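You operate a simulated robot arm through the tools that you are given. There is no shell and no other tool.

Carry out the task below with a simulated two-armed robot. There is one attempt and no reset: what you move stays moved.

Task
Load the grey tray with the black foot and the spacers box, then slide it along to the press end.
Fine: the feet are in the cream drawer; shut it again. Where these are worked on the way, their far stop is far enough and under half their travel is too little: cream drawer.

It is judged by the outcome, as a careful person would: the job done as asked, and still so three seconds after it is handed in. It fails if anything else is knocked over, pushed out of place, dropped, spilled or broken.

Robot
Two 7-joint arms with fingered hands on one trunk that stands fixed in place. Base frame: the origin is at the foot of the trunk, x ahead of it, y to its left, z up. Lengths are in cm, angles in degrees, forces in N, time in s.
The left shoulder is at [8.5, 12.5, 99.9], the right one opposite. With the tool pointing down near the work surface each hand reaches from about 42 to 86 cm from the base axis, measured 20 degrees to its own side. Payload 4 kg a hand.
The tool frame of a hand sits at the grasp point between the pads (the TCP): z along the fingers, y along the line on which they close. The tips reach 2.9 cm beyond it. The gripper opens to 10 cm. The gripper's body begins 3.4 cm behind the TCP. The gripper is a hand of 5 fingers: y runs from the thumb to the fingers, the wrist lies at [-1.5, -10.5, -17.7] in the tool frame, and closing takes about 1.5 s.
Orientation is that of the tool frame in the base frame, as a unit quaternion [w, x, y, z]. With the fingers straight down and the wrist toward the robot, the tool's x, y and z point along [0, 1, 0], [1, 0, 0] and [0, 0, -1] of the base frame.

Tools
- The arms move only by the tool send_rows. It takes "left_deltas", "right_deltas" or both (then of equal length, played together; a hand with none holds still); each is a list of rows, each a list of 7 numbers: the shift along the tool's x, y, z in units of 200 mm (1.0 is 200 mm), then the turn, a rotation vector about the tool's x, y, z in units of 45 degrees (1.0 is 45 degrees), then the gripper command, from -1 (fully open) to 1 (shut), values between in proportion. In form: [[x, y, z, rx, ry, rz, claw], ...]. A call has 1 to 20 rows; each row is the pose to reach, as a shift and turn from the pose commanded when the call began, along the tool's axes at that moment. A call with a number of a shift or a turn outside -1 to 1 is refused whole. Rows are played at 5 a second. More than 5 cm and 8.6 degrees between two rows, or a gripper value outside its range, and nothing of the call is played. A pose out of reach is approached as far as the arm can. The call stops where the force on the tool passes 50 N (or 10 N more than at its start, if that is more) or the arm is blocked; 0.2 s more then pass. The fingers move at their own pace (about 4.5 cm/s each) and stop on an object; they squeeze with about 33 N. The grip force told is the motor's: it shows also when the fingers shut on nothing. Time passes only in rows, and 0.2 s behind the last, so rows that repeat a pose let the fingers close. It gives the time, the measured TCP pose, the force on the tool (base axes), the opening and the grip force at its end, in the units of the frame above (readings bear some noise), with the torque about the TCP (base axes, N m) and any sound that the robot's microphone picked up.
- Cameras (640 x 400 px; columns grow to the right, rows downward): "scene" is now at [18.6, -1.92, 111.86]; the picture's right is [-0.22, -0.98, 0.00], its down [-0.62, 0.14, -0.78] and it looks along [0.76, -0.17, -0.63] (base axes); focal length 214 px, centre (320, 200). "left" rides on the left gripper at [-6.6, -8.6, -12.1] in its tool frame; the picture's right is [-0.76, -0.31, 0.58], its down [0.59, -0.70, 0.40] and it looks along [0.28, 0.64, 0.71] (tool axes); focal length 247 px, centre (320, 200). "right" rides on the right gripper at [6.6, -8.6, -12.1] in its tool frame; the picture's right is [-0.76, 0.31, -0.58], its down [-0.59, -0.70, 0.40] and it looks along [-0.28, 0.64, 0.71] (tool axes); focal length 247 px, centre (320, 200). There is no depth. A picture from a camera that has moved, and an enlarged one, comes with that camera's place and axes in the base frame and with its lens.
- capture(camera): a new picture of that camera. The clock stands still meanwhile.
- move_column(by): slides the trunk up (or, below 0, down) by that many cm; the arms and the scene camera ride with it, the base frame stays. It gives what a move gives, with no picture.
- grasp_type(shape, hand): the hand has 5 fingers and takes this shape, open, in about a second: jaw (thumb against the fingers, like two jaws); tri (thumb and two fingers); tip (a fingertip pinch); poke (one finger out to press); point (the index stretched); flat (the hand flat); cup (the hand cupped); fist (a fist). The gripper value then closes the fingers along that shape, each until it touches; the sizes above hold for jaw. It gives what a move gives, with no picture.
- pan_tilt(pan, tilt): turns the head with the scene camera to pan (to the left, within 80 degrees either way) and tilt (down, from -29 to 69), counted from straight ahead of the robot. It gives what a move gives.
- inspect(camera, box): a new picture of the part [left, top, right, bottom] of that camera's present view, enlarged. The clock stands still meanwhile.
- hand_in(): hands the job in; it is judged then, once.

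Nothing tells you positions but the pictures and the camera data. Unless the task says otherwise, let go and move clear before handing in.

The tools are called after "Call:" as a command line: name --argument value ..., lists and objects as JSON in quotes. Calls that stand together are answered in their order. send_rows: Moves the arms, as the interface text tells. Its arguments: {"type":"object","properties":{"left_deltas":{"type":"array","items":{"type":"array","items":{"type":"number"}}},"right_deltas":{"type":"array","items":{"type":"array","items":{"type":"number"}}}},"required":[]} The other tools are called the same way: move_column (by) slides the trunk up or down; grasp_type (shape, hand) gives the hand a shape; pan_tilt (pan, tilt) turns the head that bears the scene camera; capture (camera) takes a picture; inspect (camera, box) takes an enlarged picture of a part of a camera's view; hand_in () hands the job in.

At the start:

```text
time_s: 0.0
left_tcp_pos: [48.54, 18.79, 100.76]
left_tcp_rot: [-0.001, 0.707, 0.708, -0.001]
left_contact_force: [0.7, -0.2, 0.7]
left_ft_torque: [-0.01, 0.0, 0.04]
left_grip_width: 9.97
left_grip_force: 0.0
left_shape: jaw
right_tcp_pos: [49.93, -30.47, 100.75]
right_tcp_rot: [0.0, 0.707, 0.707, 0.0]
right_contact_force: [-0.9, -0.1, -0.1]
right_ft_torque: [-0.02, 0.01, 0.04]
right_grip_width: 9.99
right_grip_force: 0.1
right_shape: jaw
trunk travel left (down, up): [-20.0, 54.7]
head pan, tilt: [-12.5, 39.1]
```

scene: 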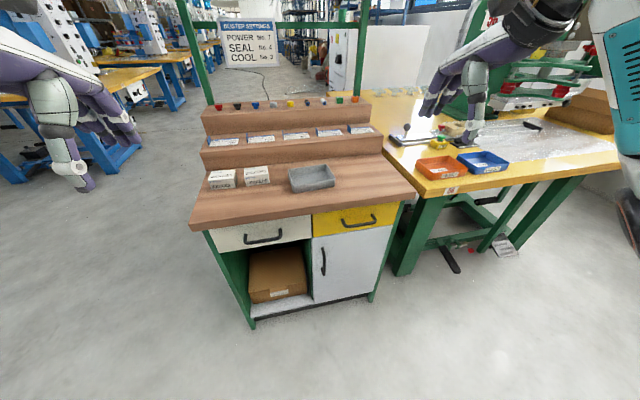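
right: 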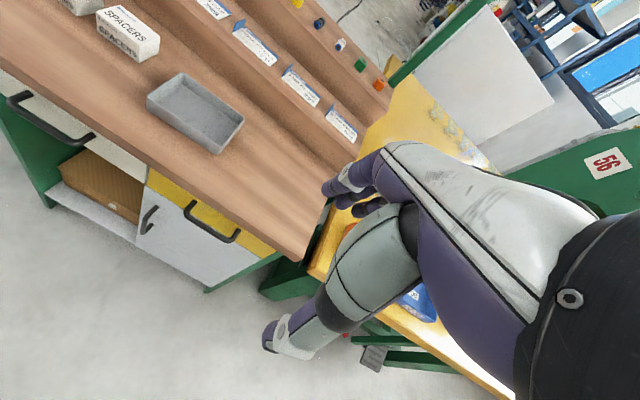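
left: 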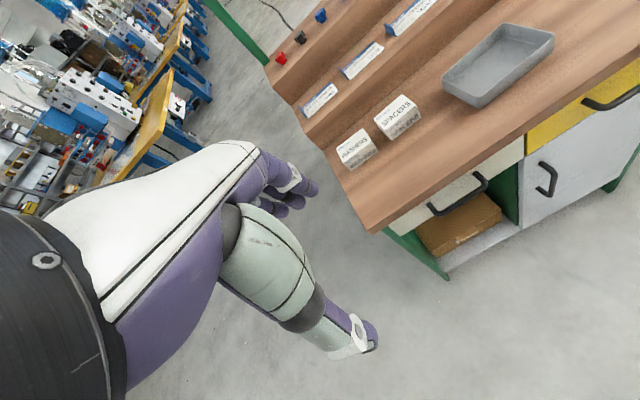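

I see a small wooden bench with a cream drawer (left) and a yellow drawer (right), two boxes and a grey tray on the top. I'll look closer before planning.

Call:
inspect --camera "scene" --box '[180, 80, 440, 242]'

Call:
inspect --camera "scene" --box '[190, 180, 420, 324]'

Call:
inspect --camera "scene" --box '[360, 60, 620, 222]'

Call:
inspect --camera "scene" --box '[180, 0, 400, 138]'

```text
2.46 times, centred on (310, 161) of scene
camera zoom: at [18.6, -1.92, 111.86], right [-0.22, -0.98, 0.0], down [-0.62, 0.14, -0.78], along [0.76, -0.17, -0.63], focal length 528 px, centre (345, 296)
```

zoom: 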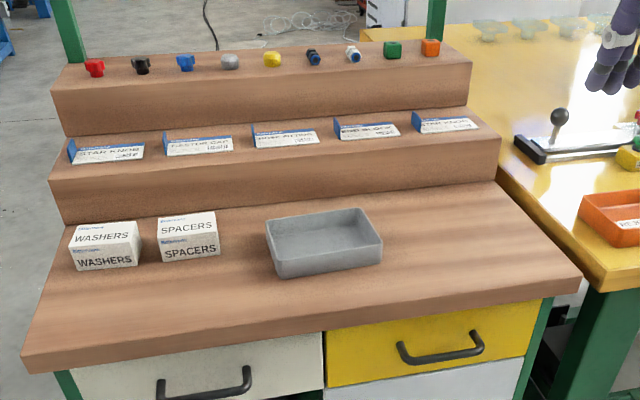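

```text
2.78 times, centred on (305, 252) of scene
camera zoom: at [18.6, -1.92, 111.86], right [-0.22, -0.98, 0.0], down [-0.62, 0.14, -0.78], along [0.76, -0.17, -0.63], focal length 596 px, centre (362, 56)
```

zoom: 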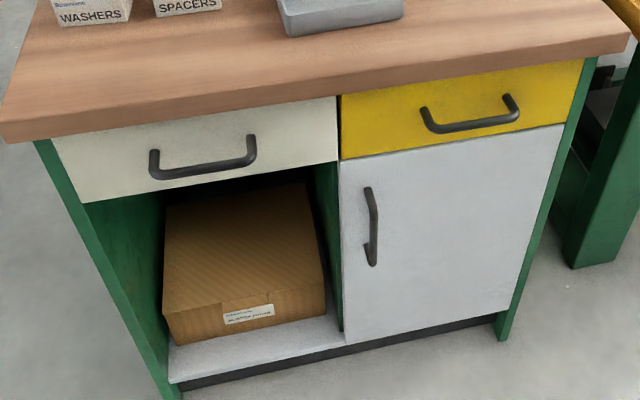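

```text
2.46 times, centred on (490, 141) of scene
camera zoom: at [18.6, -1.92, 111.86], right [-0.22, -0.98, 0.0], down [-0.62, 0.14, -0.78], along [0.76, -0.17, -0.63], focal length 528 px, centre (-98, 345)
```

zoom: 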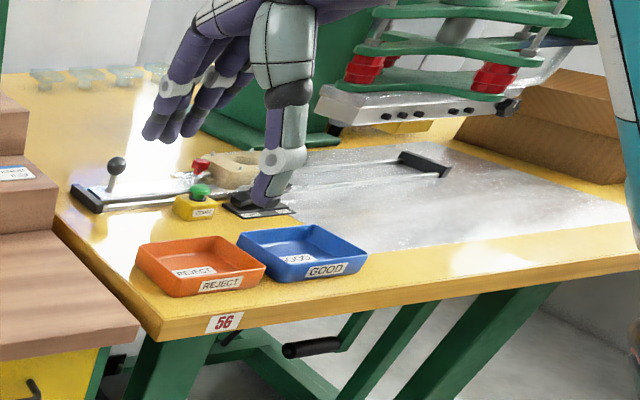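

```text
2.90 times, centred on (290, 69) of scene
camera zoom: at [18.6, -1.92, 111.86], right [-0.22, -0.98, 0.0], down [-0.62, 0.14, -0.78], along [0.76, -0.17, -0.63], focal length 622 px, centre (407, 580)
```

zoom: 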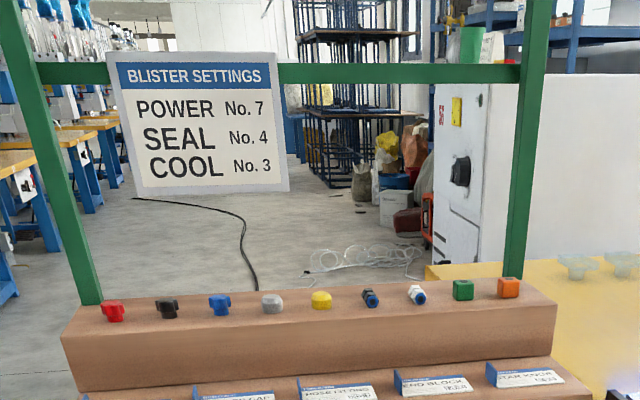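

The press is on the yellow table to the right, so the tray must go to the right (−y) end of the wooden bench. I'll take a few zoomed views to refine positions of handle, box and tray.

Call:
inspect --camera "left" --box '[300, 0, 640, 212]'

Call:
inspect --camera "right" --box '[0, 0, 400, 250]'

Call:
inspect --camera "scene" --box '[200, 155, 344, 245]'

```text
1.88 times, centred on (470, 106) of left
camera zoom: at [39.95, 12.18, 112.68], right [-0.31, -0.76, -0.58], down [-0.7, 0.59, -0.4], along [0.64, 0.28, -0.71], focal length 465 px, centre (38, 377)
```

zoom: 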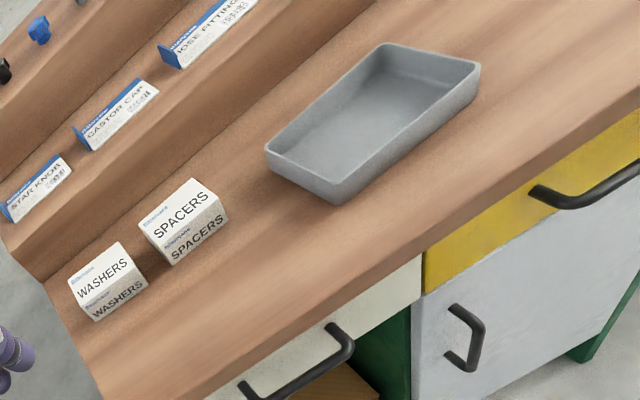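

```text
1.60 times, centred on (200, 125) of right
camera zoom: at [41.32, -23.89, 112.93], right [0.31, -0.76, 0.58], down [-0.7, -0.59, -0.4], along [0.64, -0.28, -0.71], focal length 395 px, centre (512, 320)
```

zoom: 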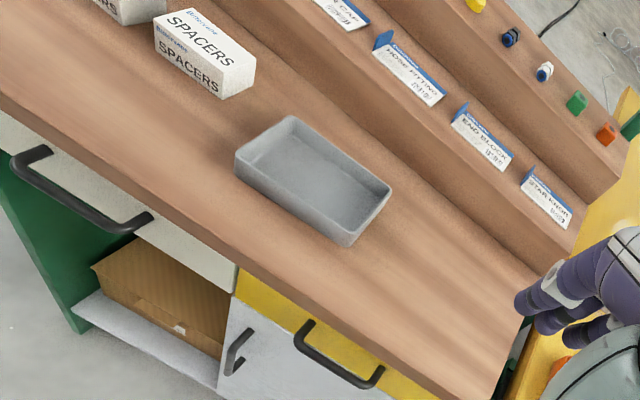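

```text
4.44 times, centred on (272, 200) of scene
camera zoom: at [18.6, -1.92, 111.86], right [-0.22, -0.98, 0.0], down [-0.62, 0.14, -0.78], along [0.76, -0.17, -0.63], focal length 953 px, centre (533, 200)
```

zoom: 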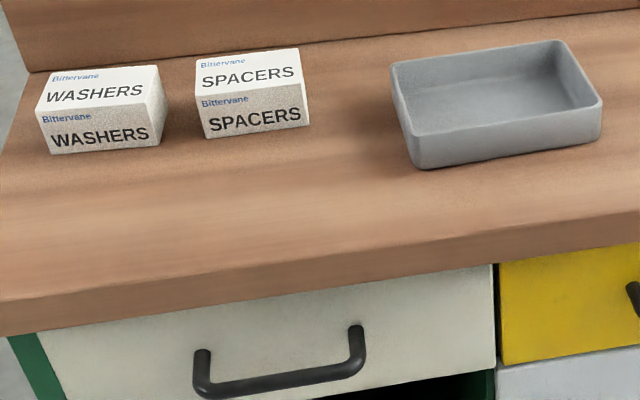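

The bench top is about z≈74, the cream handle bar around (60.8, 5, 65), the spacers box about (77, 5), the tray centred about (72.7, −11). I'll raise the trunk for a better near reach, then start pitching and lowering the left hand toward the handle.

Call:
move_column --by 15

```text
time_s: 1.8
left_tcp_pos: [48.57, 18.74, 115.7]
left_tcp_rot: [0.0, 0.707, 0.707, -0.001]
left_contact_force: [-0.6, 0.0, -0.6]
left_ft_torque: [-0.01, 0.02, 0.02]
left_grip_width: 9.98
left_grip_force: 0.0
left_shape: jaw
right_tcp_pos: [49.98, -30.48, 115.65]
right_tcp_rot: [-0.001, 0.708, 0.707, -0.001]
right_contact_force: [0.6, -0.4, 0.2]
right_ft_torque: [0.01, -0.02, -0.04]
right_grip_width: 9.99
right_grip_force: 0.0
right_shape: jaw
trunk travel left (down, up): [-35.0, 39.7]
head pan, tilt: [-12.5, 39.1]
```

The hand is raised with the trunk. Now I lower the left hand while pitching it forward, keeping it clear in front of the bench.

Call:
send_rows --left_deltas '[[-0.04, -0.015, 0.125, -0.125, 0, 0, -1], [-0.085, -0.03, 0.25, -0.25, 0, 0, -1], [-0.13, -0.047, 0.375, -0.375, 0, 0, -1], [-0.175, -0.062, 0.5, -0.5, 0, 0, -0.5], [-0.22, -0.078, 0.625, -0.625, 0, 0, 0], [-0.265, -0.094, 0.75, -0.75, 0, 0, 0], [-0.31, -0.11, 0.875, -0.875, 0, 0, 0], [-0.35, -0.125, 1.0, -1.0, 0, 0, 0]]'

```text
time_s: 3.5
left_tcp_pos: [45.95, 11.69, 95.46]
left_tcp_rot: [0.27, 0.653, 0.653, 0.271]
left_contact_force: [-0.7, -0.8, -1.1]
left_ft_torque: [-0.02, -0.02, 0.01]
left_grip_width: 5.03
left_grip_force: 0.0
left_shape: jaw
left hand out of reach, approached as far as the arm can: row 5, 6, 7
right_tcp_pos: [49.92, -30.48, 115.87]
right_tcp_rot: [-0.001, 0.707, 0.707, 0.0]
right_contact_force: [-0.1, 0.2, -0.2]
right_ft_torque: [-0.03, -0.03, -0.03]
right_grip_width: 10.0
right_grip_force: 0.1
right_shape: jaw
trunk travel left (down, up): [-35.0, 39.7]
head pan, tilt: [-12.5, 39.1]
```

Left hand is pitched 45°. Next I lower it to handle height, well in front of the drawer.

Call:
send_rows --left_deltas '[[-0.034, -0.088, 0.095, -0.044, 0, 0, 0], [-0.067, -0.177, 0.191, -0.089, 0, 0, 0], [-0.1, -0.265, 0.286, -0.133, 0, 0, 0], [-0.134, -0.354, 0.382, -0.178, 0, 0, 0], [-0.168, -0.442, 0.477, -0.222, 0, 0, 0], [-0.2, -0.53, 0.572, -0.266, 0, 0, 0], [-0.235, -0.619, 0.668, -0.311, 0, 0, 0], [-0.268, -0.707, 0.763, -0.355, 0, 0, 0], [-0.3, -0.796, 0.859, -0.4, 0, 0, 0], [-0.335, -0.884, 0.954, -0.444, 0, 0, 0]]'

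Call:
capture --camera "left"

Call:
capture --camera "scene"

```text
time_s: 5.8
left_tcp_pos: [47.29, 4.98, 69.58]
left_tcp_rot: [0.381, 0.597, 0.596, 0.379]
left_contact_force: [-0.3, -0.2, -0.6]
left_ft_torque: [-0.02, -0.01, -0.03]
left_grip_width: 5.02
left_grip_force: 0.0
left_shape: jaw
right_tcp_pos: [49.96, -30.46, 115.65]
right_tcp_rot: [0.0, 0.707, 0.707, -0.001]
right_contact_force: [-0.2, -0.5, -0.1]
right_ft_torque: [0.01, -0.01, 0.0]
right_grip_width: 9.95
right_grip_force: 0.0
right_shape: jaw
trunk travel left (down, up): [-35.0, 39.7]
head pan, tilt: [-12.5, 39.1]
```

```text
taken
camera left: at [32.51, -1.62, 66.81], right [0.39, -0.76, -0.52], down [0.06, 0.59, -0.81], along [0.92, 0.28, 0.28], focal length 247 px, centre (320, 200)
```

left: 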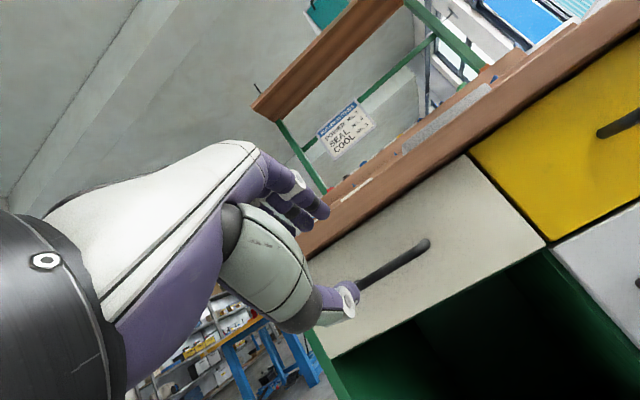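

```text
taken
camera scene: at [14.03, -1.94, 127.3], right [-0.22, -0.98, 0.0], down [-0.62, 0.14, -0.78], along [0.76, -0.17, -0.63], focal length 214 px, centre (320, 200)
```

scene: 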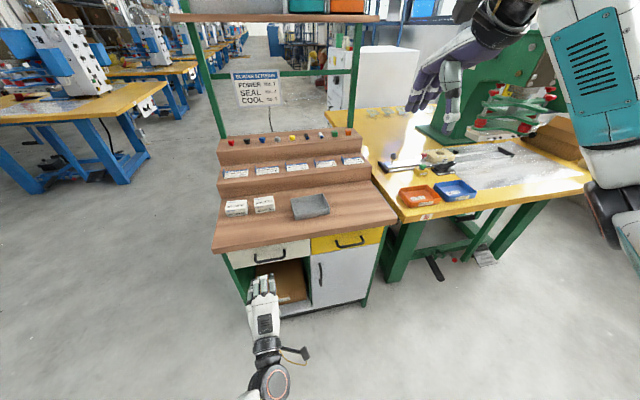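

The left hand is in front of the cream drawer with the handle visible; geometry agrees with my estimate. I'll zoom to check the bar against the fingers before approaching.

Call:
inspect --camera "left" --box '[240, 140, 480, 340]'

Call:
inspect --camera "scene" --box '[200, 180, 400, 320]'

```text
2.00 times, centred on (360, 240) of left
camera zoom: at [32.51, -1.62, 66.81], right [0.39, -0.76, -0.52], down [0.06, 0.59, -0.81], along [0.92, 0.28, 0.28], focal length 494 px, centre (240, 120)
```

zoom: 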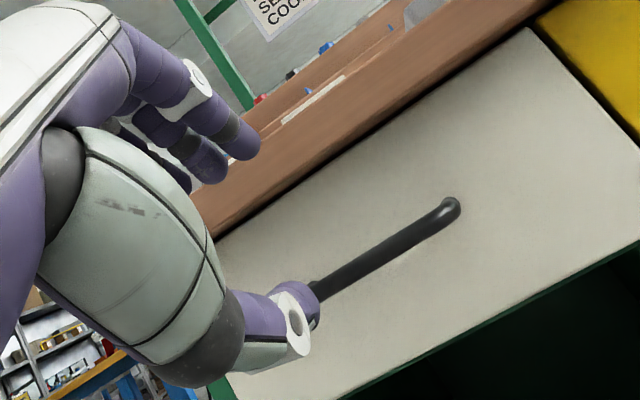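

```text
2.86 times, centred on (300, 250) of scene
camera zoom: at [14.03, -1.94, 127.3], right [-0.22, -0.98, 0.0], down [-0.62, 0.14, -0.78], along [0.76, -0.17, -0.63], focal length 613 px, centre (377, 57)
```

zoom: 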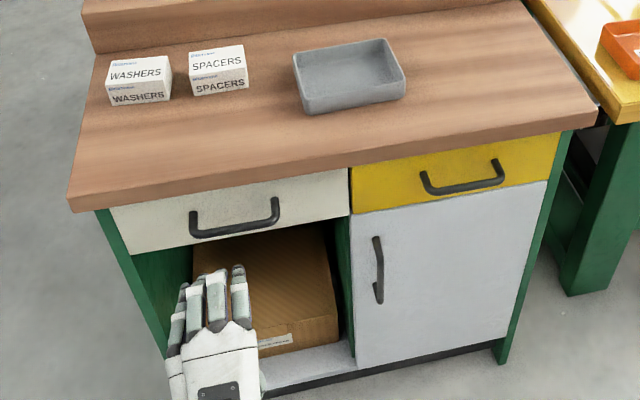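

Everything lines up. I advance along the finger axis toward the bar, stopping short to verify.

Call:
send_rows --left_deltas '[[0, 0.03, 0.08, 0, 0, 0, 0], [0, 0.06, 0.18, 0, 0, 0, 0], [0, 0.0765, 0.28, 0, 0, 0, 0], [0, 0.0765, 0.36, 0, 0, 0, 0]]'

Call:
capture --camera "left"

Call:
inspect --camera "scene" --box '[220, 220, 340, 300]'

```text
time_s: 6.8
left_tcp_pos: [54.23, 5.01, 67.92]
left_tcp_rot: [0.379, 0.597, 0.597, 0.379]
left_contact_force: [1.0, 0.4, -0.1]
left_ft_torque: [0.0, -0.02, -0.04]
left_grip_width: 5.03
left_grip_force: 0.0
left_shape: jaw
right_tcp_pos: [50.0, -30.53, 115.81]
right_tcp_rot: [0.0, 0.707, 0.708, -0.001]
right_contact_force: [0.2, 0.1, -0.5]
right_ft_torque: [-0.02, 0.02, -0.02]
right_grip_width: 9.99
right_grip_force: 0.2
right_shape: jaw
trunk travel left (down, up): [-35.0, 39.7]
head pan, tilt: [-12.5, 39.1]
```

```text
taken
camera left: at [39.61, -1.57, 65.16], right [0.39, -0.76, -0.52], down [0.06, 0.59, -0.81], along [0.92, 0.28, 0.28], focal length 247 px, centre (320, 200)
```

left: 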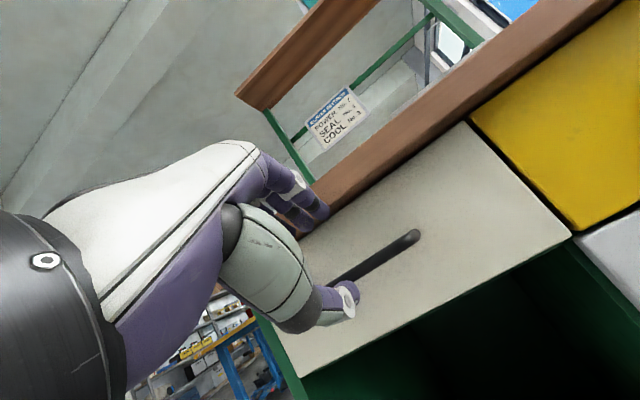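

```text
5.00 times, centred on (280, 260) of scene
camera zoom: at [14.03, -1.93, 127.3], right [-0.22, -0.98, 0.0], down [-0.62, 0.14, -0.78], along [0.76, -0.17, -0.63], focal length 1072 px, centre (520, -100)
```

zoom: 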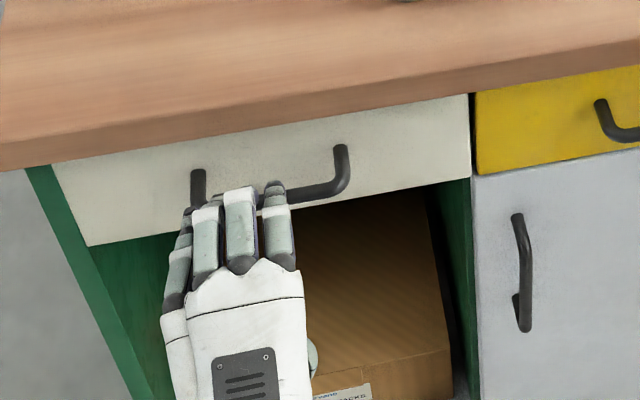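

The four fingers sit a little left of the handle centre, so I shift the hand 2.3 cm right and then slide it onto the bar.

Call:
send_rows --left_deltas '[[-0.06, 0, 0.0, 0, 0, 0, 0], [-0.115, 0, 0.05, 0, 0, 0, 0], [-0.115, 0, 0.11, 0, 0, 0, 0], [-0.115, 0, 0.17, 0, 0, 0, 0], [-0.115, 0, 0.225, 0, 0, 0, 0], [-0.115, 0, 0.27, 0, 0, 0, 0]]'

Call:
capture --camera "left"

Call:
inspect --camera "scene" --box '[220, 220, 340, 300]'

```text
time_s: 8.2
left_tcp_pos: [58.93, 2.79, 65.85]
left_tcp_rot: [0.38, 0.597, 0.596, 0.379]
left_contact_force: [-1.0, 0.5, -0.2]
left_ft_torque: [0.0, 0.03, 0.0]
left_grip_width: 5.01
left_grip_force: 0.0
left_shape: jaw
right_tcp_pos: [49.9, -30.48, 115.83]
right_tcp_rot: [0.0, 0.708, 0.707, 0.0]
right_contact_force: [0.2, 0.5, -0.3]
right_ft_torque: [0.0, 0.03, 0.0]
right_grip_width: 9.98
right_grip_force: 0.0
right_shape: jaw
trunk travel left (down, up): [-35.0, 39.7]
head pan, tilt: [-12.5, 39.1]
```

```text
taken
camera left: at [44.45, -3.78, 62.97], right [0.39, -0.76, -0.52], down [0.06, 0.59, -0.81], along [0.92, 0.28, 0.28], focal length 247 px, centre (320, 200)
```

left: 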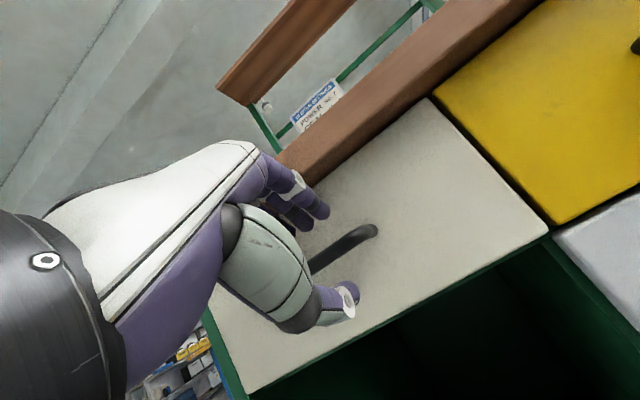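

```text
5.00 times, centred on (280, 260) of scene
camera zoom: at [14.02, -1.94, 127.3], right [-0.22, -0.98, 0.0], down [-0.62, 0.14, -0.78], along [0.76, -0.17, -0.63], focal length 1072 px, centre (520, -100)
```

zoom: 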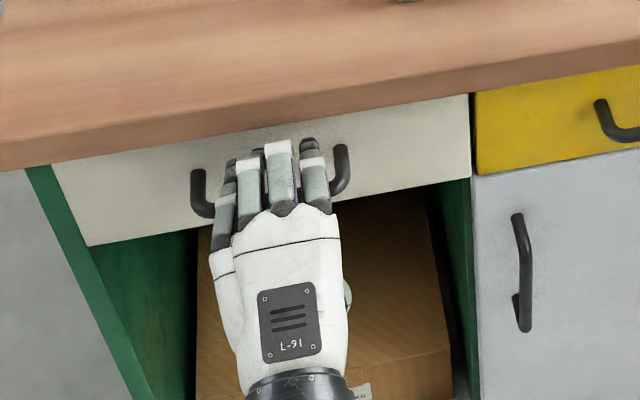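

The fingers straddle the bar between its two mounts. I close the hand on it.

Call:
send_rows --left_deltas '[[0, 0, 0, 0, 0, 0, 1], [0, 0, 0, 0, 0, 0, 1], [0, 0, 0, 0, 0, 0, 1], [0, 0, 0, 0, 0, 0, 1], [0, 0, 0, 0, 0, 0, 1], [0, 0, 0, 0, 0, 0, 1], [0, 0, 0, 0, 0, 0, 1], [0, 0, 0, 0, 0, 0, 1]]'

Call:
capture --camera "left"

Call:
inspect --camera "scene" --box '[220, 220, 340, 300]'

```text
time_s: 9.9
left_tcp_pos: [58.97, 2.76, 65.73]
left_tcp_rot: [0.379, 0.597, 0.597, 0.38]
left_contact_force: [-12.7, -0.1, -0.2]
left_ft_torque: [0.09, 0.19, -0.06]
left_grip_width: 0.27
left_grip_force: 32.7
left_shape: jaw
right_tcp_pos: [49.97, -30.51, 115.86]
right_tcp_rot: [0.001, 0.707, 0.707, 0.0]
right_contact_force: [0.3, 0.5, -1.0]
right_ft_torque: [0.0, -0.02, 0.02]
right_grip_width: 9.97
right_grip_force: 0.1
right_shape: jaw
trunk travel left (down, up): [-35.0, 39.7]
head pan, tilt: [-12.5, 39.1]
```

```text
taken
camera left: at [44.35, -3.79, 62.98], right [0.39, -0.76, -0.52], down [0.06, 0.59, -0.81], along [0.92, 0.28, 0.28], focal length 247 px, centre (320, 200)
```

left: 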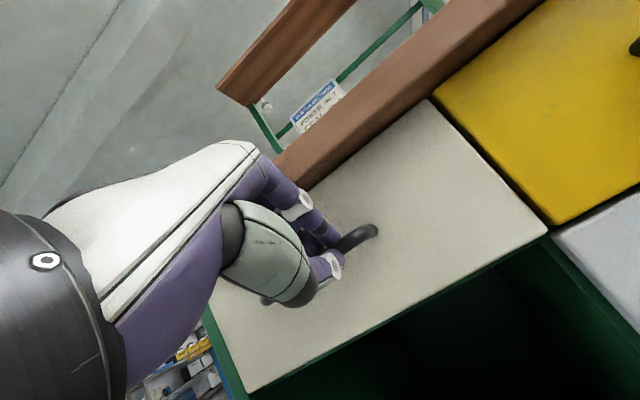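

```text
5.00 times, centred on (280, 260) of scene
camera zoom: at [13.91, -1.94, 127.31], right [-0.22, -0.98, 0.0], down [-0.61, 0.14, -0.78], along [0.76, -0.17, -0.63], focal length 1072 px, centre (520, -100)
```

zoom: 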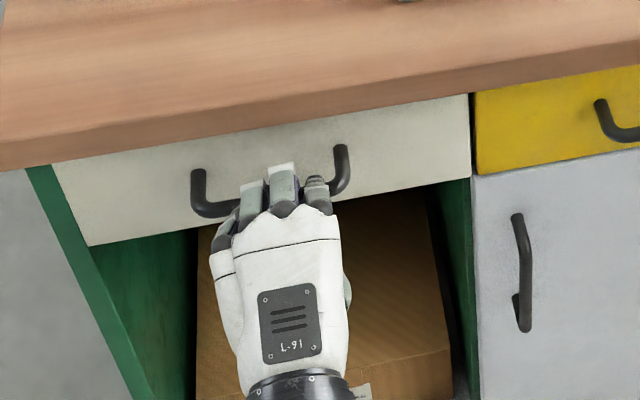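

Call:
inspect --camera "left" --box '[240, 170, 420, 320]'

Call:
inspect --camera "scene" --box '[250, 235, 310, 275]'

```text
2.67 times, centred on (330, 245) of left
camera zoom: at [44.35, -3.79, 62.98], right [0.39, -0.76, -0.52], down [0.06, 0.59, -0.81], along [0.92, 0.28, 0.28], focal length 659 px, centre (293, 80)
```

zoom: 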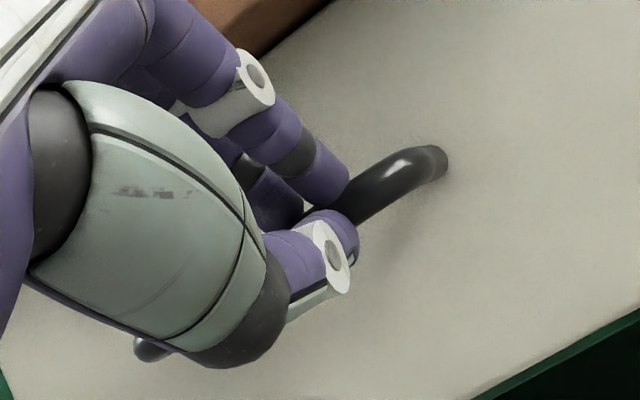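

```text
10.00 times, centred on (280, 255) of scene
camera zoom: at [13.91, -1.94, 127.31], right [-0.22, -0.98, 0.0], down [-0.61, 0.14, -0.78], along [0.76, -0.17, -0.63], focal length 2145 px, centre (720, -350)
```

zoom: 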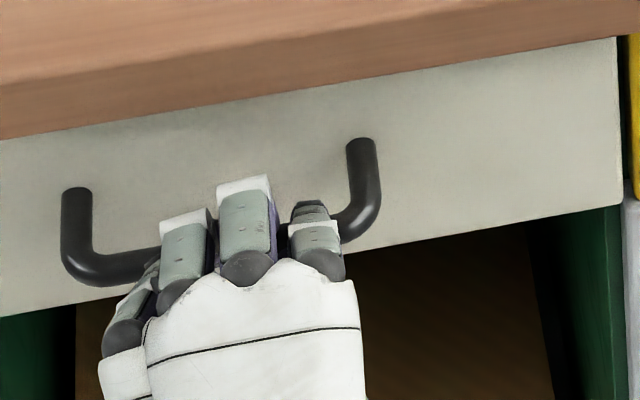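

The grip looks shallow (bar near the fingertips, fingers almost fully shut). I'll reopen, go 1.3 cm deeper, and close again.

Call:
send_rows --left_deltas '[[0, 0, 0, 0, 0, 0, 0], [0, 0, 0, 0, 0, 0, 0], [0, 0, 0, 0, 0, 0, 0], [0, 0, 0, 0, 0, 0, 0], [0, 0, 0, 0, 0, 0, 0], [0, 0, 0.03, 0, 0, 0, 0], [0, 0, 0.065, 0, 0, 0, 0], [0, 0, 0.065, 0, 0, 0, 0]]'

Call:
inspect --camera "left" --box '[240, 170, 420, 320]'

```text
time_s: 11.8
left_tcp_pos: [60.38, 2.87, 65.24]
left_tcp_rot: [0.38, 0.597, 0.596, 0.379]
left_contact_force: [-0.6, 0.1, 0.5]
left_ft_torque: [0.01, -0.02, 0.02]
left_grip_width: 4.97
left_grip_force: 0.0
left_shape: jaw
right_tcp_pos: [49.95, -30.47, 115.73]
right_tcp_rot: [0.001, 0.707, 0.707, -0.001]
right_contact_force: [-0.3, 0.7, 1.1]
right_ft_torque: [-0.01, 0.02, 0.0]
right_grip_width: 9.96
right_grip_force: 0.0
right_shape: jaw
trunk travel left (down, up): [-35.0, 39.7]
head pan, tilt: [-12.5, 39.1]
```

```text
2.67 times, centred on (330, 245) of left
camera zoom: at [45.66, -3.72, 62.45], right [0.39, -0.76, -0.52], down [0.06, 0.59, -0.81], along [0.92, 0.28, 0.28], focal length 659 px, centre (293, 80)
```

zoom: 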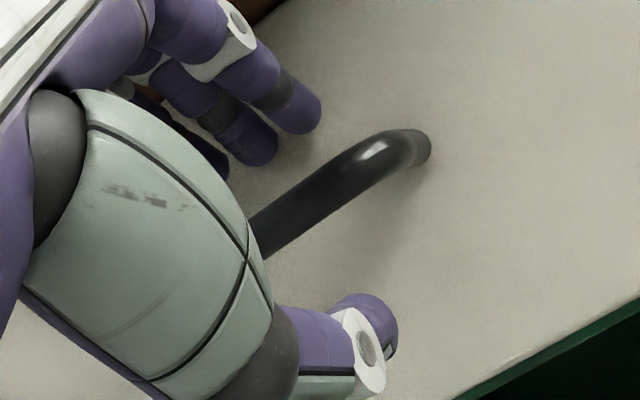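

The bar now sits well between thumb and fingers. Closing again.

Call:
send_rows --left_deltas '[[0, 0, 0, 0, 0, 0, 1], [0, 0, 0, 0, 0, 0, 1], [0, 0, 0, 0, 0, 0, 1], [0, 0, 0, 0, 0, 0, 1], [0, 0, 0, 0, 0, 0, 1], [0, 0, 0, 0, 0, 0, 1], [0, 0, 0, 0, 0, 0, 1], [0, 0, 0, 0, 0, 0, 1]]'

Call:
inspect --camera "left" --box '[240, 170, 420, 320]'

```text
time_s: 13.6
left_tcp_pos: [60.36, 2.85, 65.2]
left_tcp_rot: [0.379, 0.597, 0.597, 0.379]
left_contact_force: [3.2, 0.1, -2.0]
left_ft_torque: [0.26, -0.02, 0.06]
left_grip_width: 0.0
left_grip_force: 32.8
left_shape: jaw
right_tcp_pos: [50.0, -30.37, 115.74]
right_tcp_rot: [-0.001, 0.707, 0.707, -0.001]
right_contact_force: [-0.3, -0.5, -0.5]
right_ft_torque: [0.03, 0.04, 0.02]
right_grip_width: 9.99
right_grip_force: 0.0
right_shape: jaw
trunk travel left (down, up): [-35.0, 39.7]
head pan, tilt: [-12.5, 39.1]
```

```text
2.67 times, centred on (330, 245) of left
camera zoom: at [45.66, -3.72, 62.42], right [0.39, -0.76, -0.52], down [0.06, 0.59, -0.81], along [0.92, 0.28, 0.28], focal length 659 px, centre (293, 80)
```

zoom: 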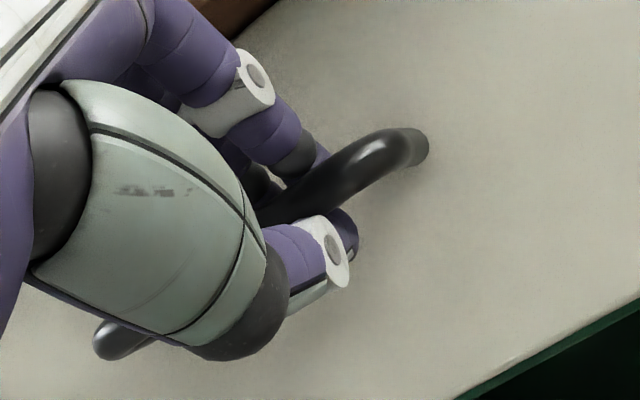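

The fingers now hook behind the bar. I pull straight back (−x) gently, first 10 cm.

Call:
send_rows --left_deltas '[[0, -0.021, -0.045, 0, 0, 0, 1], [0, -0.042, -0.091, 0, 0, 0, 1], [0, -0.0635, -0.136, 0, 0, 0, 1], [0, -0.085, -0.181, 0, 0, 0, 1], [0, -0.106, -0.2265, 0, 0, 0, 1], [0, -0.127, -0.272, 0, 0, 0, 1], [0, -0.148, -0.317, 0, 0, 0, 1], [0, -0.169, -0.362, 0, 0, 0, 1], [0, -0.19, -0.408, 0, 0, 0, 1], [0, -0.2115, -0.453, 0, 0, 0, 1]]'

Call:
capture --camera "scene"

```text
time_s: 15.8
left_tcp_pos: [50.37, 2.79, 65.16]
left_tcp_rot: [0.379, 0.596, 0.597, 0.38]
left_contact_force: [0.6, 7.0, -1.1]
left_ft_torque: [0.24, -0.01, 0.11]
left_grip_width: 0.0
left_grip_force: 33.3
left_shape: jaw
right_tcp_pos: [49.94, -30.32, 115.8]
right_tcp_rot: [0.0, 0.707, 0.707, 0.0]
right_contact_force: [-0.2, -1.2, -0.1]
right_ft_torque: [-0.02, -0.01, 0.0]
right_grip_width: 9.97
right_grip_force: 0.0
right_shape: jaw
trunk travel left (down, up): [-35.0, 39.7]
head pan, tilt: [-12.5, 39.1]
```

```text
taken
camera scene: at [14.02, -1.87, 127.3], right [-0.22, -0.98, 0.0], down [-0.62, 0.14, -0.78], along [0.76, -0.17, -0.63], focal length 214 px, centre (320, 200)
```

scene: 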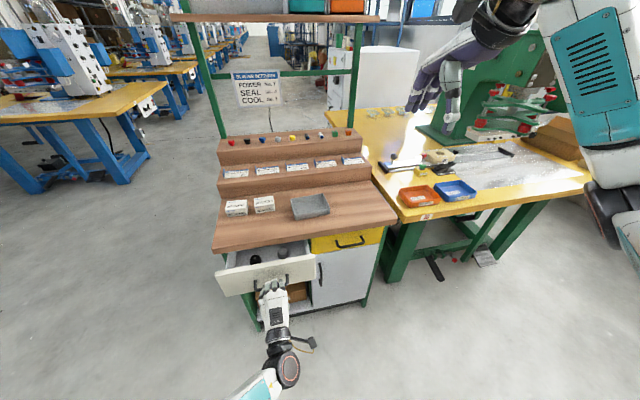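

The drawer slid out about 10 cm and two feet are visible inside. Let me look closer.

Call:
inspect --camera "scene" --box '[205, 230, 335, 310]'

```text
4.92 times, centred on (270, 270) of scene
camera zoom: at [14.02, -1.87, 127.3], right [-0.22, -0.98, 0.0], down [-0.62, 0.14, -0.78], along [0.76, -0.17, -0.63], focal length 1056 px, centre (566, -145)
```

zoom: 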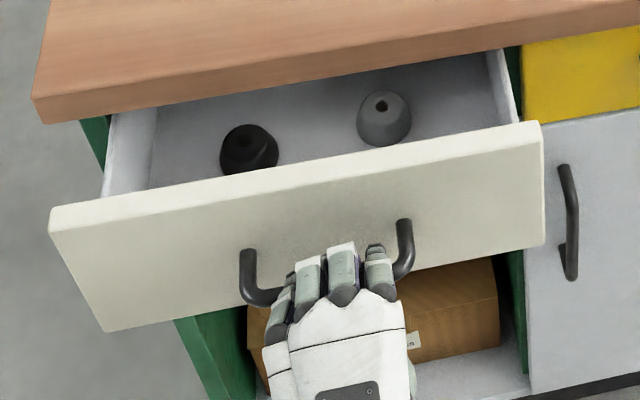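

Black foot is at the drawer's left, a grey one at the right. I keep pulling (another 6 cm) while easing the hand's pitch around the bar so the wrist stays in reach.

Call:
send_rows --left_deltas '[[0, -0.021, -0.045, 0.06, 0, 0, 1], [0, -0.042, -0.091, 0.12, 0, 0, 1], [0, -0.0635, -0.136, 0.18, 0, 0, 1], [0, -0.085, -0.181, 0.24, 0, 0, 1], [0, -0.106, -0.2265, 0.3, 0, 0, 1], [0, -0.127, -0.272, 0.36, 0, 0, 1]]'

Call:
inspect --camera "scene" --box '[205, 230, 335, 310]'

```text
time_s: 17.1
left_tcp_pos: [44.24, 2.91, 65.25]
left_tcp_rot: [0.292, 0.644, 0.644, 0.292]
left_contact_force: [0.2, 3.9, 1.6]
left_ft_torque: [0.27, -0.08, 0.03]
left_grip_width: 0.0
left_grip_force: 32.6
left_shape: jaw
right_tcp_pos: [49.92, -30.5, 115.74]
right_tcp_rot: [0.0, 0.707, 0.707, -0.001]
right_contact_force: [-0.1, 0.7, 1.0]
right_ft_torque: [-0.02, 0.01, 0.01]
right_grip_width: 10.0
right_grip_force: 0.1
right_shape: jaw
trunk travel left (down, up): [-35.0, 39.7]
head pan, tilt: [-12.5, 39.1]
```

```text
4.92 times, centred on (270, 270) of scene
camera zoom: at [13.98, -1.89, 127.31], right [-0.22, -0.98, 0.0], down [-0.62, 0.14, -0.78], along [0.76, -0.17, -0.63], focal length 1056 px, centre (566, -145)
```

zoom: 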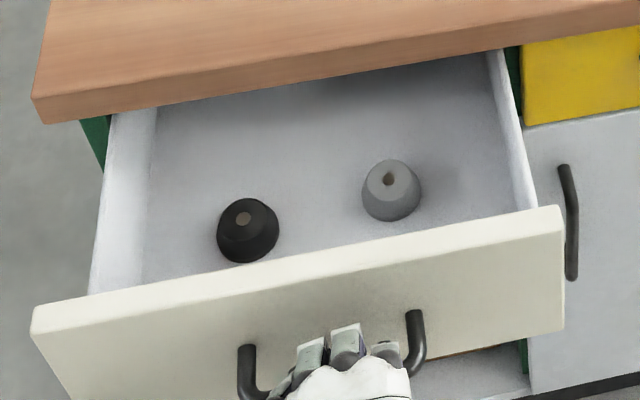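

Drawer is ~16 cm open with both feet clearly exposed. I pull further toward its stop, watching the force.

Call:
send_rows --left_deltas '[[0, -0.033, -0.0376, 0.07, 0, 0, 1], [0, -0.066, -0.0752, 0.14, 0, 0, 1], [0, -0.099, -0.1128, 0.21, 0, 0, 1], [0, -0.132, -0.1504, 0.28, 0, 0, 1], [0, -0.165, -0.188, 0.35, 0, 0, 1], [0, -0.198, -0.2256, 0.42, 0, 0, 1]]'

Call:
inspect --camera "scene" --box '[205, 230, 335, 310]'

```text
time_s: 18.6
left_tcp_pos: [38.09, 2.85, 65.22]
left_tcp_rot: [0.182, 0.684, 0.683, 0.182]
left_contact_force: [0.2, 4.7, -1.3]
left_ft_torque: [0.16, -0.07, -0.09]
left_grip_width: 0.02
left_grip_force: 33.2
left_shape: jaw
right_tcp_pos: [50.03, -30.41, 115.84]
right_tcp_rot: [0.001, 0.707, 0.707, 0.0]
right_contact_force: [-0.4, -0.6, 0.6]
right_ft_torque: [0.01, -0.01, 0.0]
right_grip_width: 9.98
right_grip_force: 0.1
right_shape: jaw
trunk travel left (down, up): [-35.0, 39.7]
head pan, tilt: [-12.5, 39.1]
```

```text
4.92 times, centred on (270, 270) of scene
camera zoom: at [14.0, -1.89, 127.3], right [-0.22, -0.98, 0.0], down [-0.62, 0.14, -0.78], along [0.76, -0.17, -0.63], focal length 1056 px, centre (566, -145)
```

zoom: 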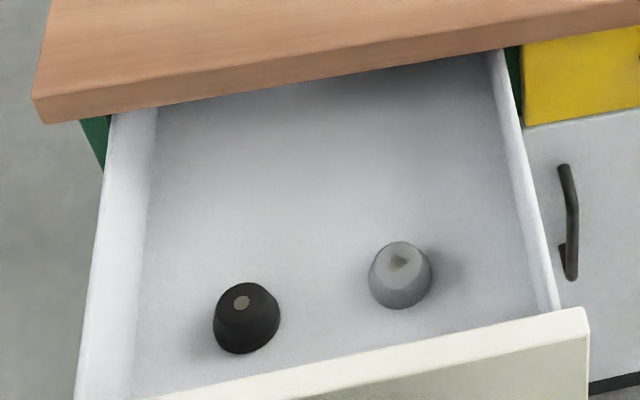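

The drawer is ~22 cm open; the black foot sits near (51, 11). I release the handle with a small opening and back the hand off along its finger axis, then rise.

Call:
send_rows --left_deltas '[[0, 0, 0, 0, 0, 0, 0.5], [0, 0, 0, 0, 0, 0, 0.5], [0, 0, 0, 0, 0, 0, 0.5], [0, 0, -0.05, 0, 0, 0, 0.5], [0, 0, -0.1, 0, 0, 0, 0.5], [0, 0, -0.16, 0, 0, 0, 0.5], [0, 0, -0.22, 0, 0, 0, 0.5], [0, 0, -0.28, 0, 0, 0, 0.3]]'

Call:
inspect --camera "scene" --box '[205, 230, 335, 310]'

Call:
capture --camera "left"

```text
time_s: 20.4
left_tcp_pos: [35.4, 2.8, 70.07]
left_tcp_rot: [0.181, 0.683, 0.684, 0.183]
left_contact_force: [-0.1, -0.1, -0.9]
left_ft_torque: [0.03, 0.03, 0.03]
left_grip_width: 3.47
left_grip_force: 0.1
left_shape: jaw
right_tcp_pos: [49.95, -30.53, 115.92]
right_tcp_rot: [0.0, 0.707, 0.707, 0.0]
right_contact_force: [-0.1, 0.4, -0.6]
right_ft_torque: [0.01, 0.01, -0.01]
right_grip_width: 9.99
right_grip_force: 0.0
right_shape: jaw
trunk travel left (down, up): [-35.0, 39.7]
head pan, tilt: [-12.5, 39.1]
```

```text
4.92 times, centred on (270, 270) of scene
camera zoom: at [13.99, -1.93, 127.31], right [-0.22, -0.98, 0.0], down [-0.62, 0.14, -0.78], along [0.76, -0.17, -0.63], focal length 1056 px, centre (566, -145)
```

zoom: 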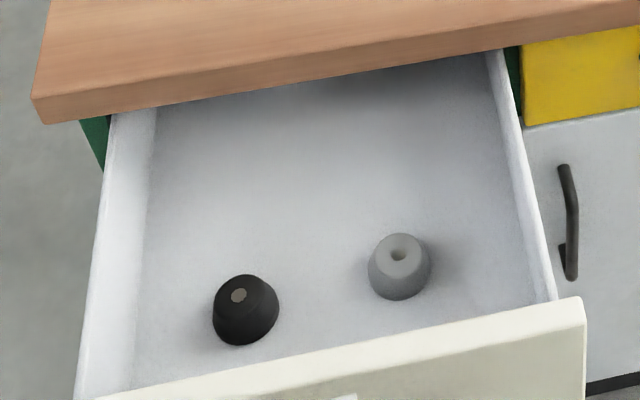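

```text
taken
camera left: at [21.91, -3.79, 76.14], right [0.02, -0.76, -0.65], down [-0.41, 0.59, -0.69], along [0.91, 0.28, -0.3], focal length 247 px, centre (320, 200)
```

left: 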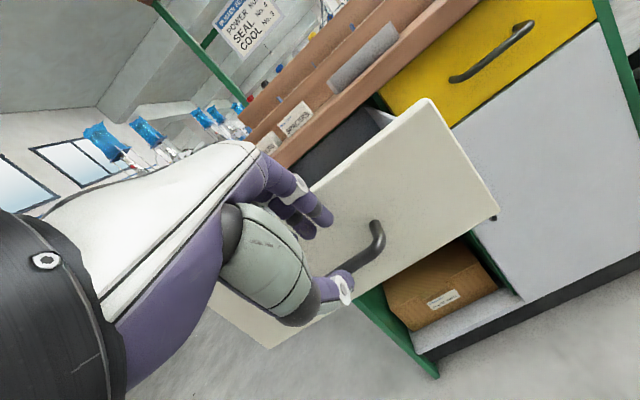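

The handle is free and the drawer stayed open. I lift the hand, bring it over the drawer pointing down, and switch it to the tri shape for the small foot.

Call:
send_rows --left_deltas '[[0, 0.075, -0.13, 0, 0, 0, 0], [0, 0.15, -0.26, 0, 0, 0, 0], [0, 0.225, -0.39, 0.05, 0, 0, -0.2], [0, 0.3, -0.52, 0.12, 0, 0, -0.4], [0.05, 0.39, -0.5, 0.2, 0, 0, -0.6], [0.1, 0.48, -0.45, 0.28, 0, 0, -0.6], [0.16, 0.57, -0.4, 0.36, 0, 0, -0.6], [0.22, 0.66, -0.34, 0.44, 0, 0, -0.6], [0.28, 0.75, -0.28, 0.52, 0, 0, -0.6], [0.34, 0.84, -0.22, 0.6, 0, 0, -0.6], [0.4, 0.94, -0.16, 0.667, 0, 0, -0.6]]'

Call:
grasp_type --shape "tri" --hand "left"

Call:
capture --camera "left"

Call:
capture --camera "scene"

```text
time_s: 22.8
left_tcp_pos: [50.36, 10.69, 82.26]
left_tcp_rot: [-0.002, 0.707, 0.707, -0.002]
left_contact_force: [-0.4, 0.5, -0.2]
left_ft_torque: [0.0, 0.04, 0.01]
left_grip_width: 7.98
left_grip_force: 0.1
left_shape: jaw
right_tcp_pos: [49.94, -30.44, 115.84]
right_tcp_rot: [0.0, 0.707, 0.707, 0.0]
right_contact_force: [-0.2, -0.9, -0.3]
right_ft_torque: [0.02, -0.01, -0.02]
right_grip_width: 9.97
right_grip_force: 0.0
right_shape: jaw
trunk travel left (down, up): [-35.0, 39.7]
head pan, tilt: [-12.5, 39.1]
```

```text
time_s: 23.6
left_tcp_pos: [50.27, 10.7, 82.24]
left_tcp_rot: [-0.001, 0.707, 0.708, -0.001]
left_contact_force: [0.5, 0.7, 0.5]
left_ft_torque: [0.01, -0.02, -0.02]
left_grip_width: 9.99
left_grip_force: 0.0
left_shape: tri
right_tcp_pos: [50.02, -30.49, 115.77]
right_tcp_rot: [-0.001, 0.707, 0.707, 0.0]
right_contact_force: [-0.1, 0.5, -0.8]
right_ft_torque: [0.01, 0.01, 0.0]
right_grip_width: 10.0
right_grip_force: 0.0
right_shape: jaw
trunk travel left (down, up): [-35.0, 39.7]
head pan, tilt: [-12.5, 39.1]
```

```text
taken
camera left: at [41.68, 4.07, 94.16], right [-0.31, -0.76, -0.58], down [-0.7, 0.59, -0.4], along [0.64, 0.28, -0.71], focal length 247 px, centre (320, 200)
```

left: 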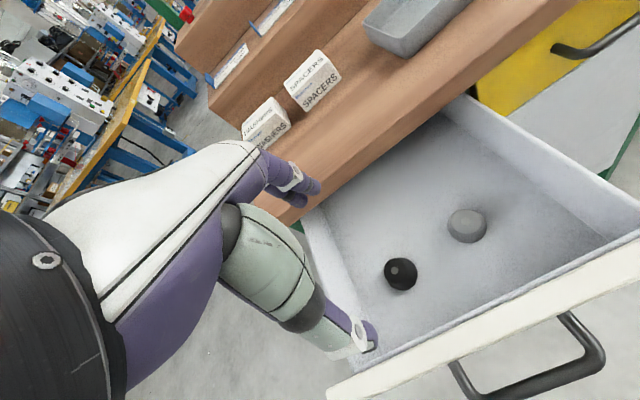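

```text
taken
camera scene: at [14.01, -1.93, 127.3], right [-0.22, -0.98, 0.0], down [-0.62, 0.14, -0.78], along [0.76, -0.17, -0.63], focal length 214 px, centre (320, 200)
```

scene: 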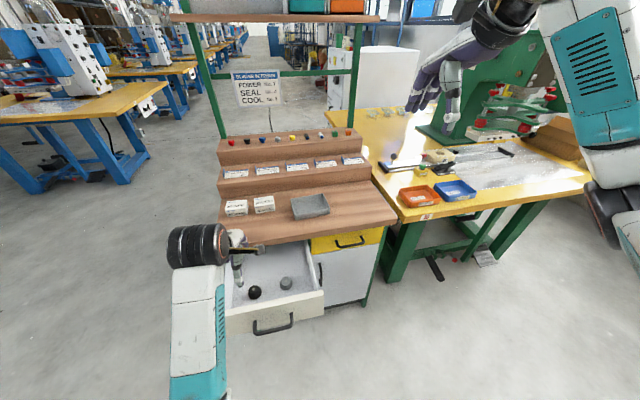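

Call:
inspect --camera "left" --box '[280, 80, 640, 400]'

Call:
inspect --camera "scene" --box '[215, 225, 345, 345]'

```text
1.25 times, centred on (460, 240) of left
camera zoom: at [41.68, 4.07, 94.16], right [-0.31, -0.76, -0.58], down [-0.7, 0.59, -0.4], along [0.64, 0.28, -0.71], focal length 309 px, centre (145, 150)
```

zoom: 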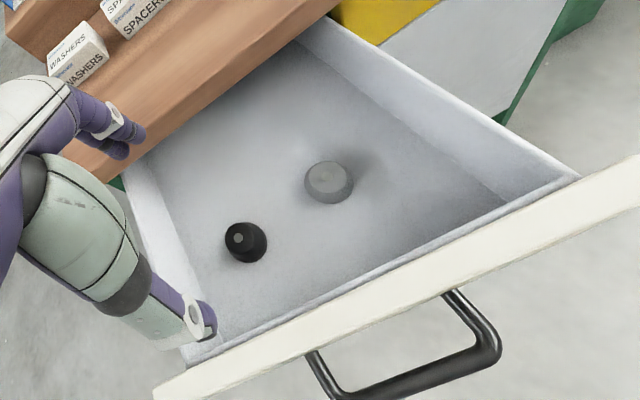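

```text
3.33 times, centred on (280, 285) of scene
camera zoom: at [14.01, -1.93, 127.3], right [-0.22, -0.98, 0.0], down [-0.62, 0.14, -0.78], along [0.76, -0.17, -0.63], focal length 715 px, centre (453, -83)
```

zoom: 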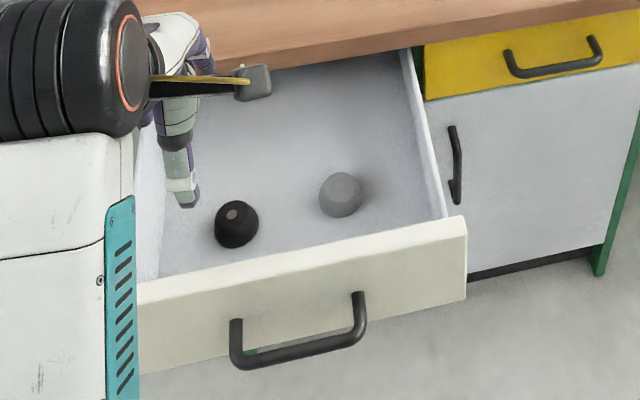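

The black foot's axis is near (52.2, 10.85), top at z≈63.2. I descend to just above it and check alignment.

Call:
send_rows --left_deltas '[[0.005, 0.05, 0.1, 0, 0, 0, -0.4], [0.005, 0.095, 0.22, 0, 0, 0, -0.4], [0.005, 0.095, 0.34, 0, 0, 0, -0.4], [0.005, 0.095, 0.46, 0, 0, 0, -0.4], [0.005, 0.095, 0.58, 0, 0, 0, -0.4], [0.005, 0.095, 0.68, 0, 0, 0, -0.4]]'

Call:
capture --camera "left"

Call:
inspect --camera "scene" --box '[215, 225, 345, 345]'

```text
time_s: 25.1
left_tcp_pos: [52.16, 10.82, 68.62]
left_tcp_rot: [-0.001, 0.707, 0.708, 0.0]
left_contact_force: [-0.2, 0.1, -0.3]
left_ft_torque: [0.01, 0.01, -0.01]
left_grip_width: 7.03
left_grip_force: 0.1
left_shape: tri
right_tcp_pos: [50.08, -30.41, 115.86]
right_tcp_rot: [0.0, 0.707, 0.707, 0.0]
right_contact_force: [-0.2, -1.1, 0.0]
right_ft_torque: [-0.01, -0.02, 0.01]
right_grip_width: 9.97
right_grip_force: 0.2
right_shape: jaw
trunk travel left (down, up): [-35.0, 39.7]
head pan, tilt: [-12.5, 39.1]
```

```text
taken
camera left: at [43.55, 4.25, 80.6], right [-0.31, -0.76, -0.58], down [-0.7, 0.59, -0.4], along [0.64, 0.28, -0.71], focal length 247 px, centre (320, 200)
```

left: 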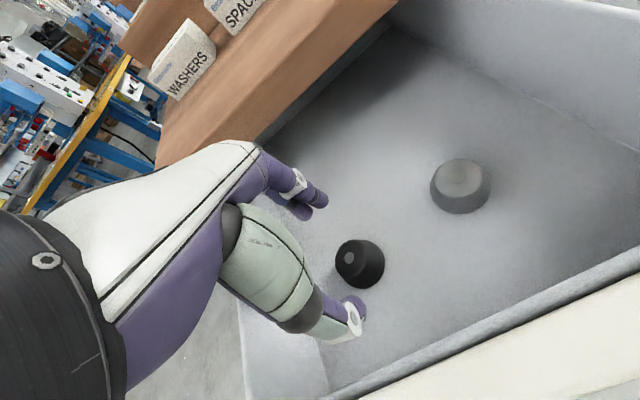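

```text
3.33 times, centred on (280, 285) of scene
camera zoom: at [14.01, -1.92, 127.3], right [-0.22, -0.98, 0.0], down [-0.62, 0.14, -0.78], along [0.76, -0.17, -0.63], focal length 715 px, centre (453, -83)
```

zoom: 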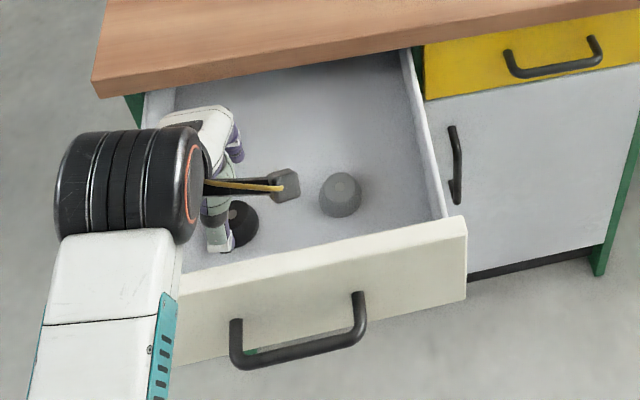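

Alignment is good (foot at about (52.4, 10.9)). I lower the fingers around it and close.

Call:
send_rows --left_deltas '[[0.004, 0.01, 0.06, 0, 0, 0, -0.4], [0.004, 0.01, 0.12, 0, 0, 0, -0.4], [0.004, 0.01, 0.18, 0, 0, 0, -0.4], [0.004, 0.01, 0.228, 0, 0, 0, -0.4], [0.004, 0.01, 0.228, 0, 0, 0, -0.4]]'

Call:
inspect --camera "left" --box '[220, 140, 480, 360]'

```text
time_s: 26.2
left_tcp_pos: [52.18, 10.96, 63.87]
left_tcp_rot: [-0.002, 0.707, 0.707, -0.001]
left_contact_force: [-0.6, 0.8, 0.5]
left_ft_torque: [0.0, -0.01, -0.01]
left_grip_width: 7.04
left_grip_force: 0.1
left_shape: tri
right_tcp_pos: [49.9, -30.53, 115.83]
right_tcp_rot: [0.0, 0.707, 0.707, 0.001]
right_contact_force: [-0.3, 0.3, 0.1]
right_ft_torque: [-0.06, 0.01, -0.01]
right_grip_width: 9.97
right_grip_force: 0.1
right_shape: jaw
trunk travel left (down, up): [-35.0, 39.7]
head pan, tilt: [-12.5, 39.1]
```

```text
1.82 times, centred on (350, 250) of left
camera zoom: at [43.63, 4.28, 75.99], right [-0.31, -0.76, -0.58], down [-0.7, 0.59, -0.4], along [0.64, 0.28, -0.72], focal length 449 px, centre (266, 109)
```

zoom: 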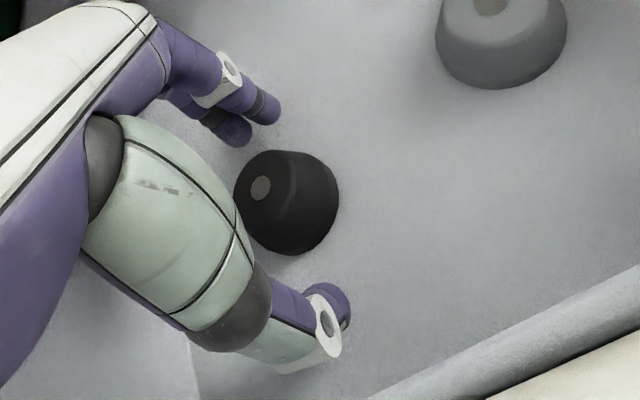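

The foot is centred between thumb and two fingers. Closing.

Call:
send_rows --left_deltas '[[0, 0, 0, 0, 0, 0, 0.0], [0, 0, 0, 0, 0, 0, 0.3], [0, 0, 0, 0, 0, 0, 1], [0, 0, 0, 0, 0, 0, 1], [0, 0, 0, 0, 0, 0, 1], [0, 0, 0, 0, 0, 0, 1], [0, 0, 0, 0, 0, 0, 1], [0, 0, 0, 0, 0, 0, 1]]'

Call:
inspect --camera "left" --box '[220, 140, 480, 360]'

```text
time_s: 28.1
left_tcp_pos: [52.18, 10.72, 63.86]
left_tcp_rot: [-0.001, 0.707, 0.707, -0.001]
left_contact_force: [-0.6, 0.2, 2.3]
left_ft_torque: [0.0, 0.0, -0.03]
left_grip_width: 2.82
left_grip_force: 32.6
left_shape: tri
right_tcp_pos: [49.92, -30.45, 115.75]
right_tcp_rot: [0.0, 0.707, 0.707, 0.0]
right_contact_force: [-0.3, 0.7, -0.5]
right_ft_torque: [-0.02, 0.0, -0.01]
right_grip_width: 9.99
right_grip_force: 0.0
right_shape: jaw
trunk travel left (down, up): [-35.0, 39.7]
head pan, tilt: [-12.5, 39.1]
```

```text
1.82 times, centred on (350, 250) of left
camera zoom: at [43.63, 4.27, 76.02], right [-0.31, -0.76, -0.58], down [-0.7, 0.59, -0.4], along [0.64, 0.28, -0.71], focal length 449 px, centre (266, 109)
```

zoom: 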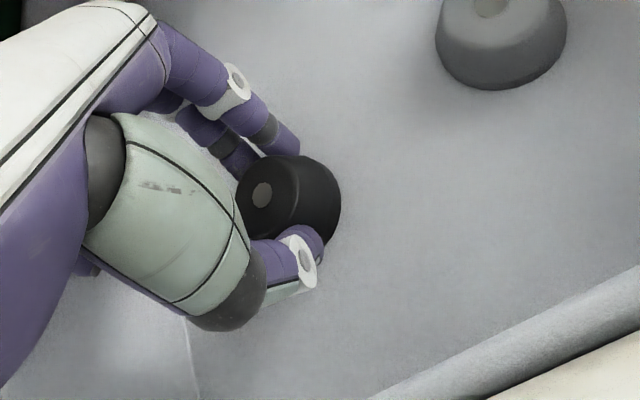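

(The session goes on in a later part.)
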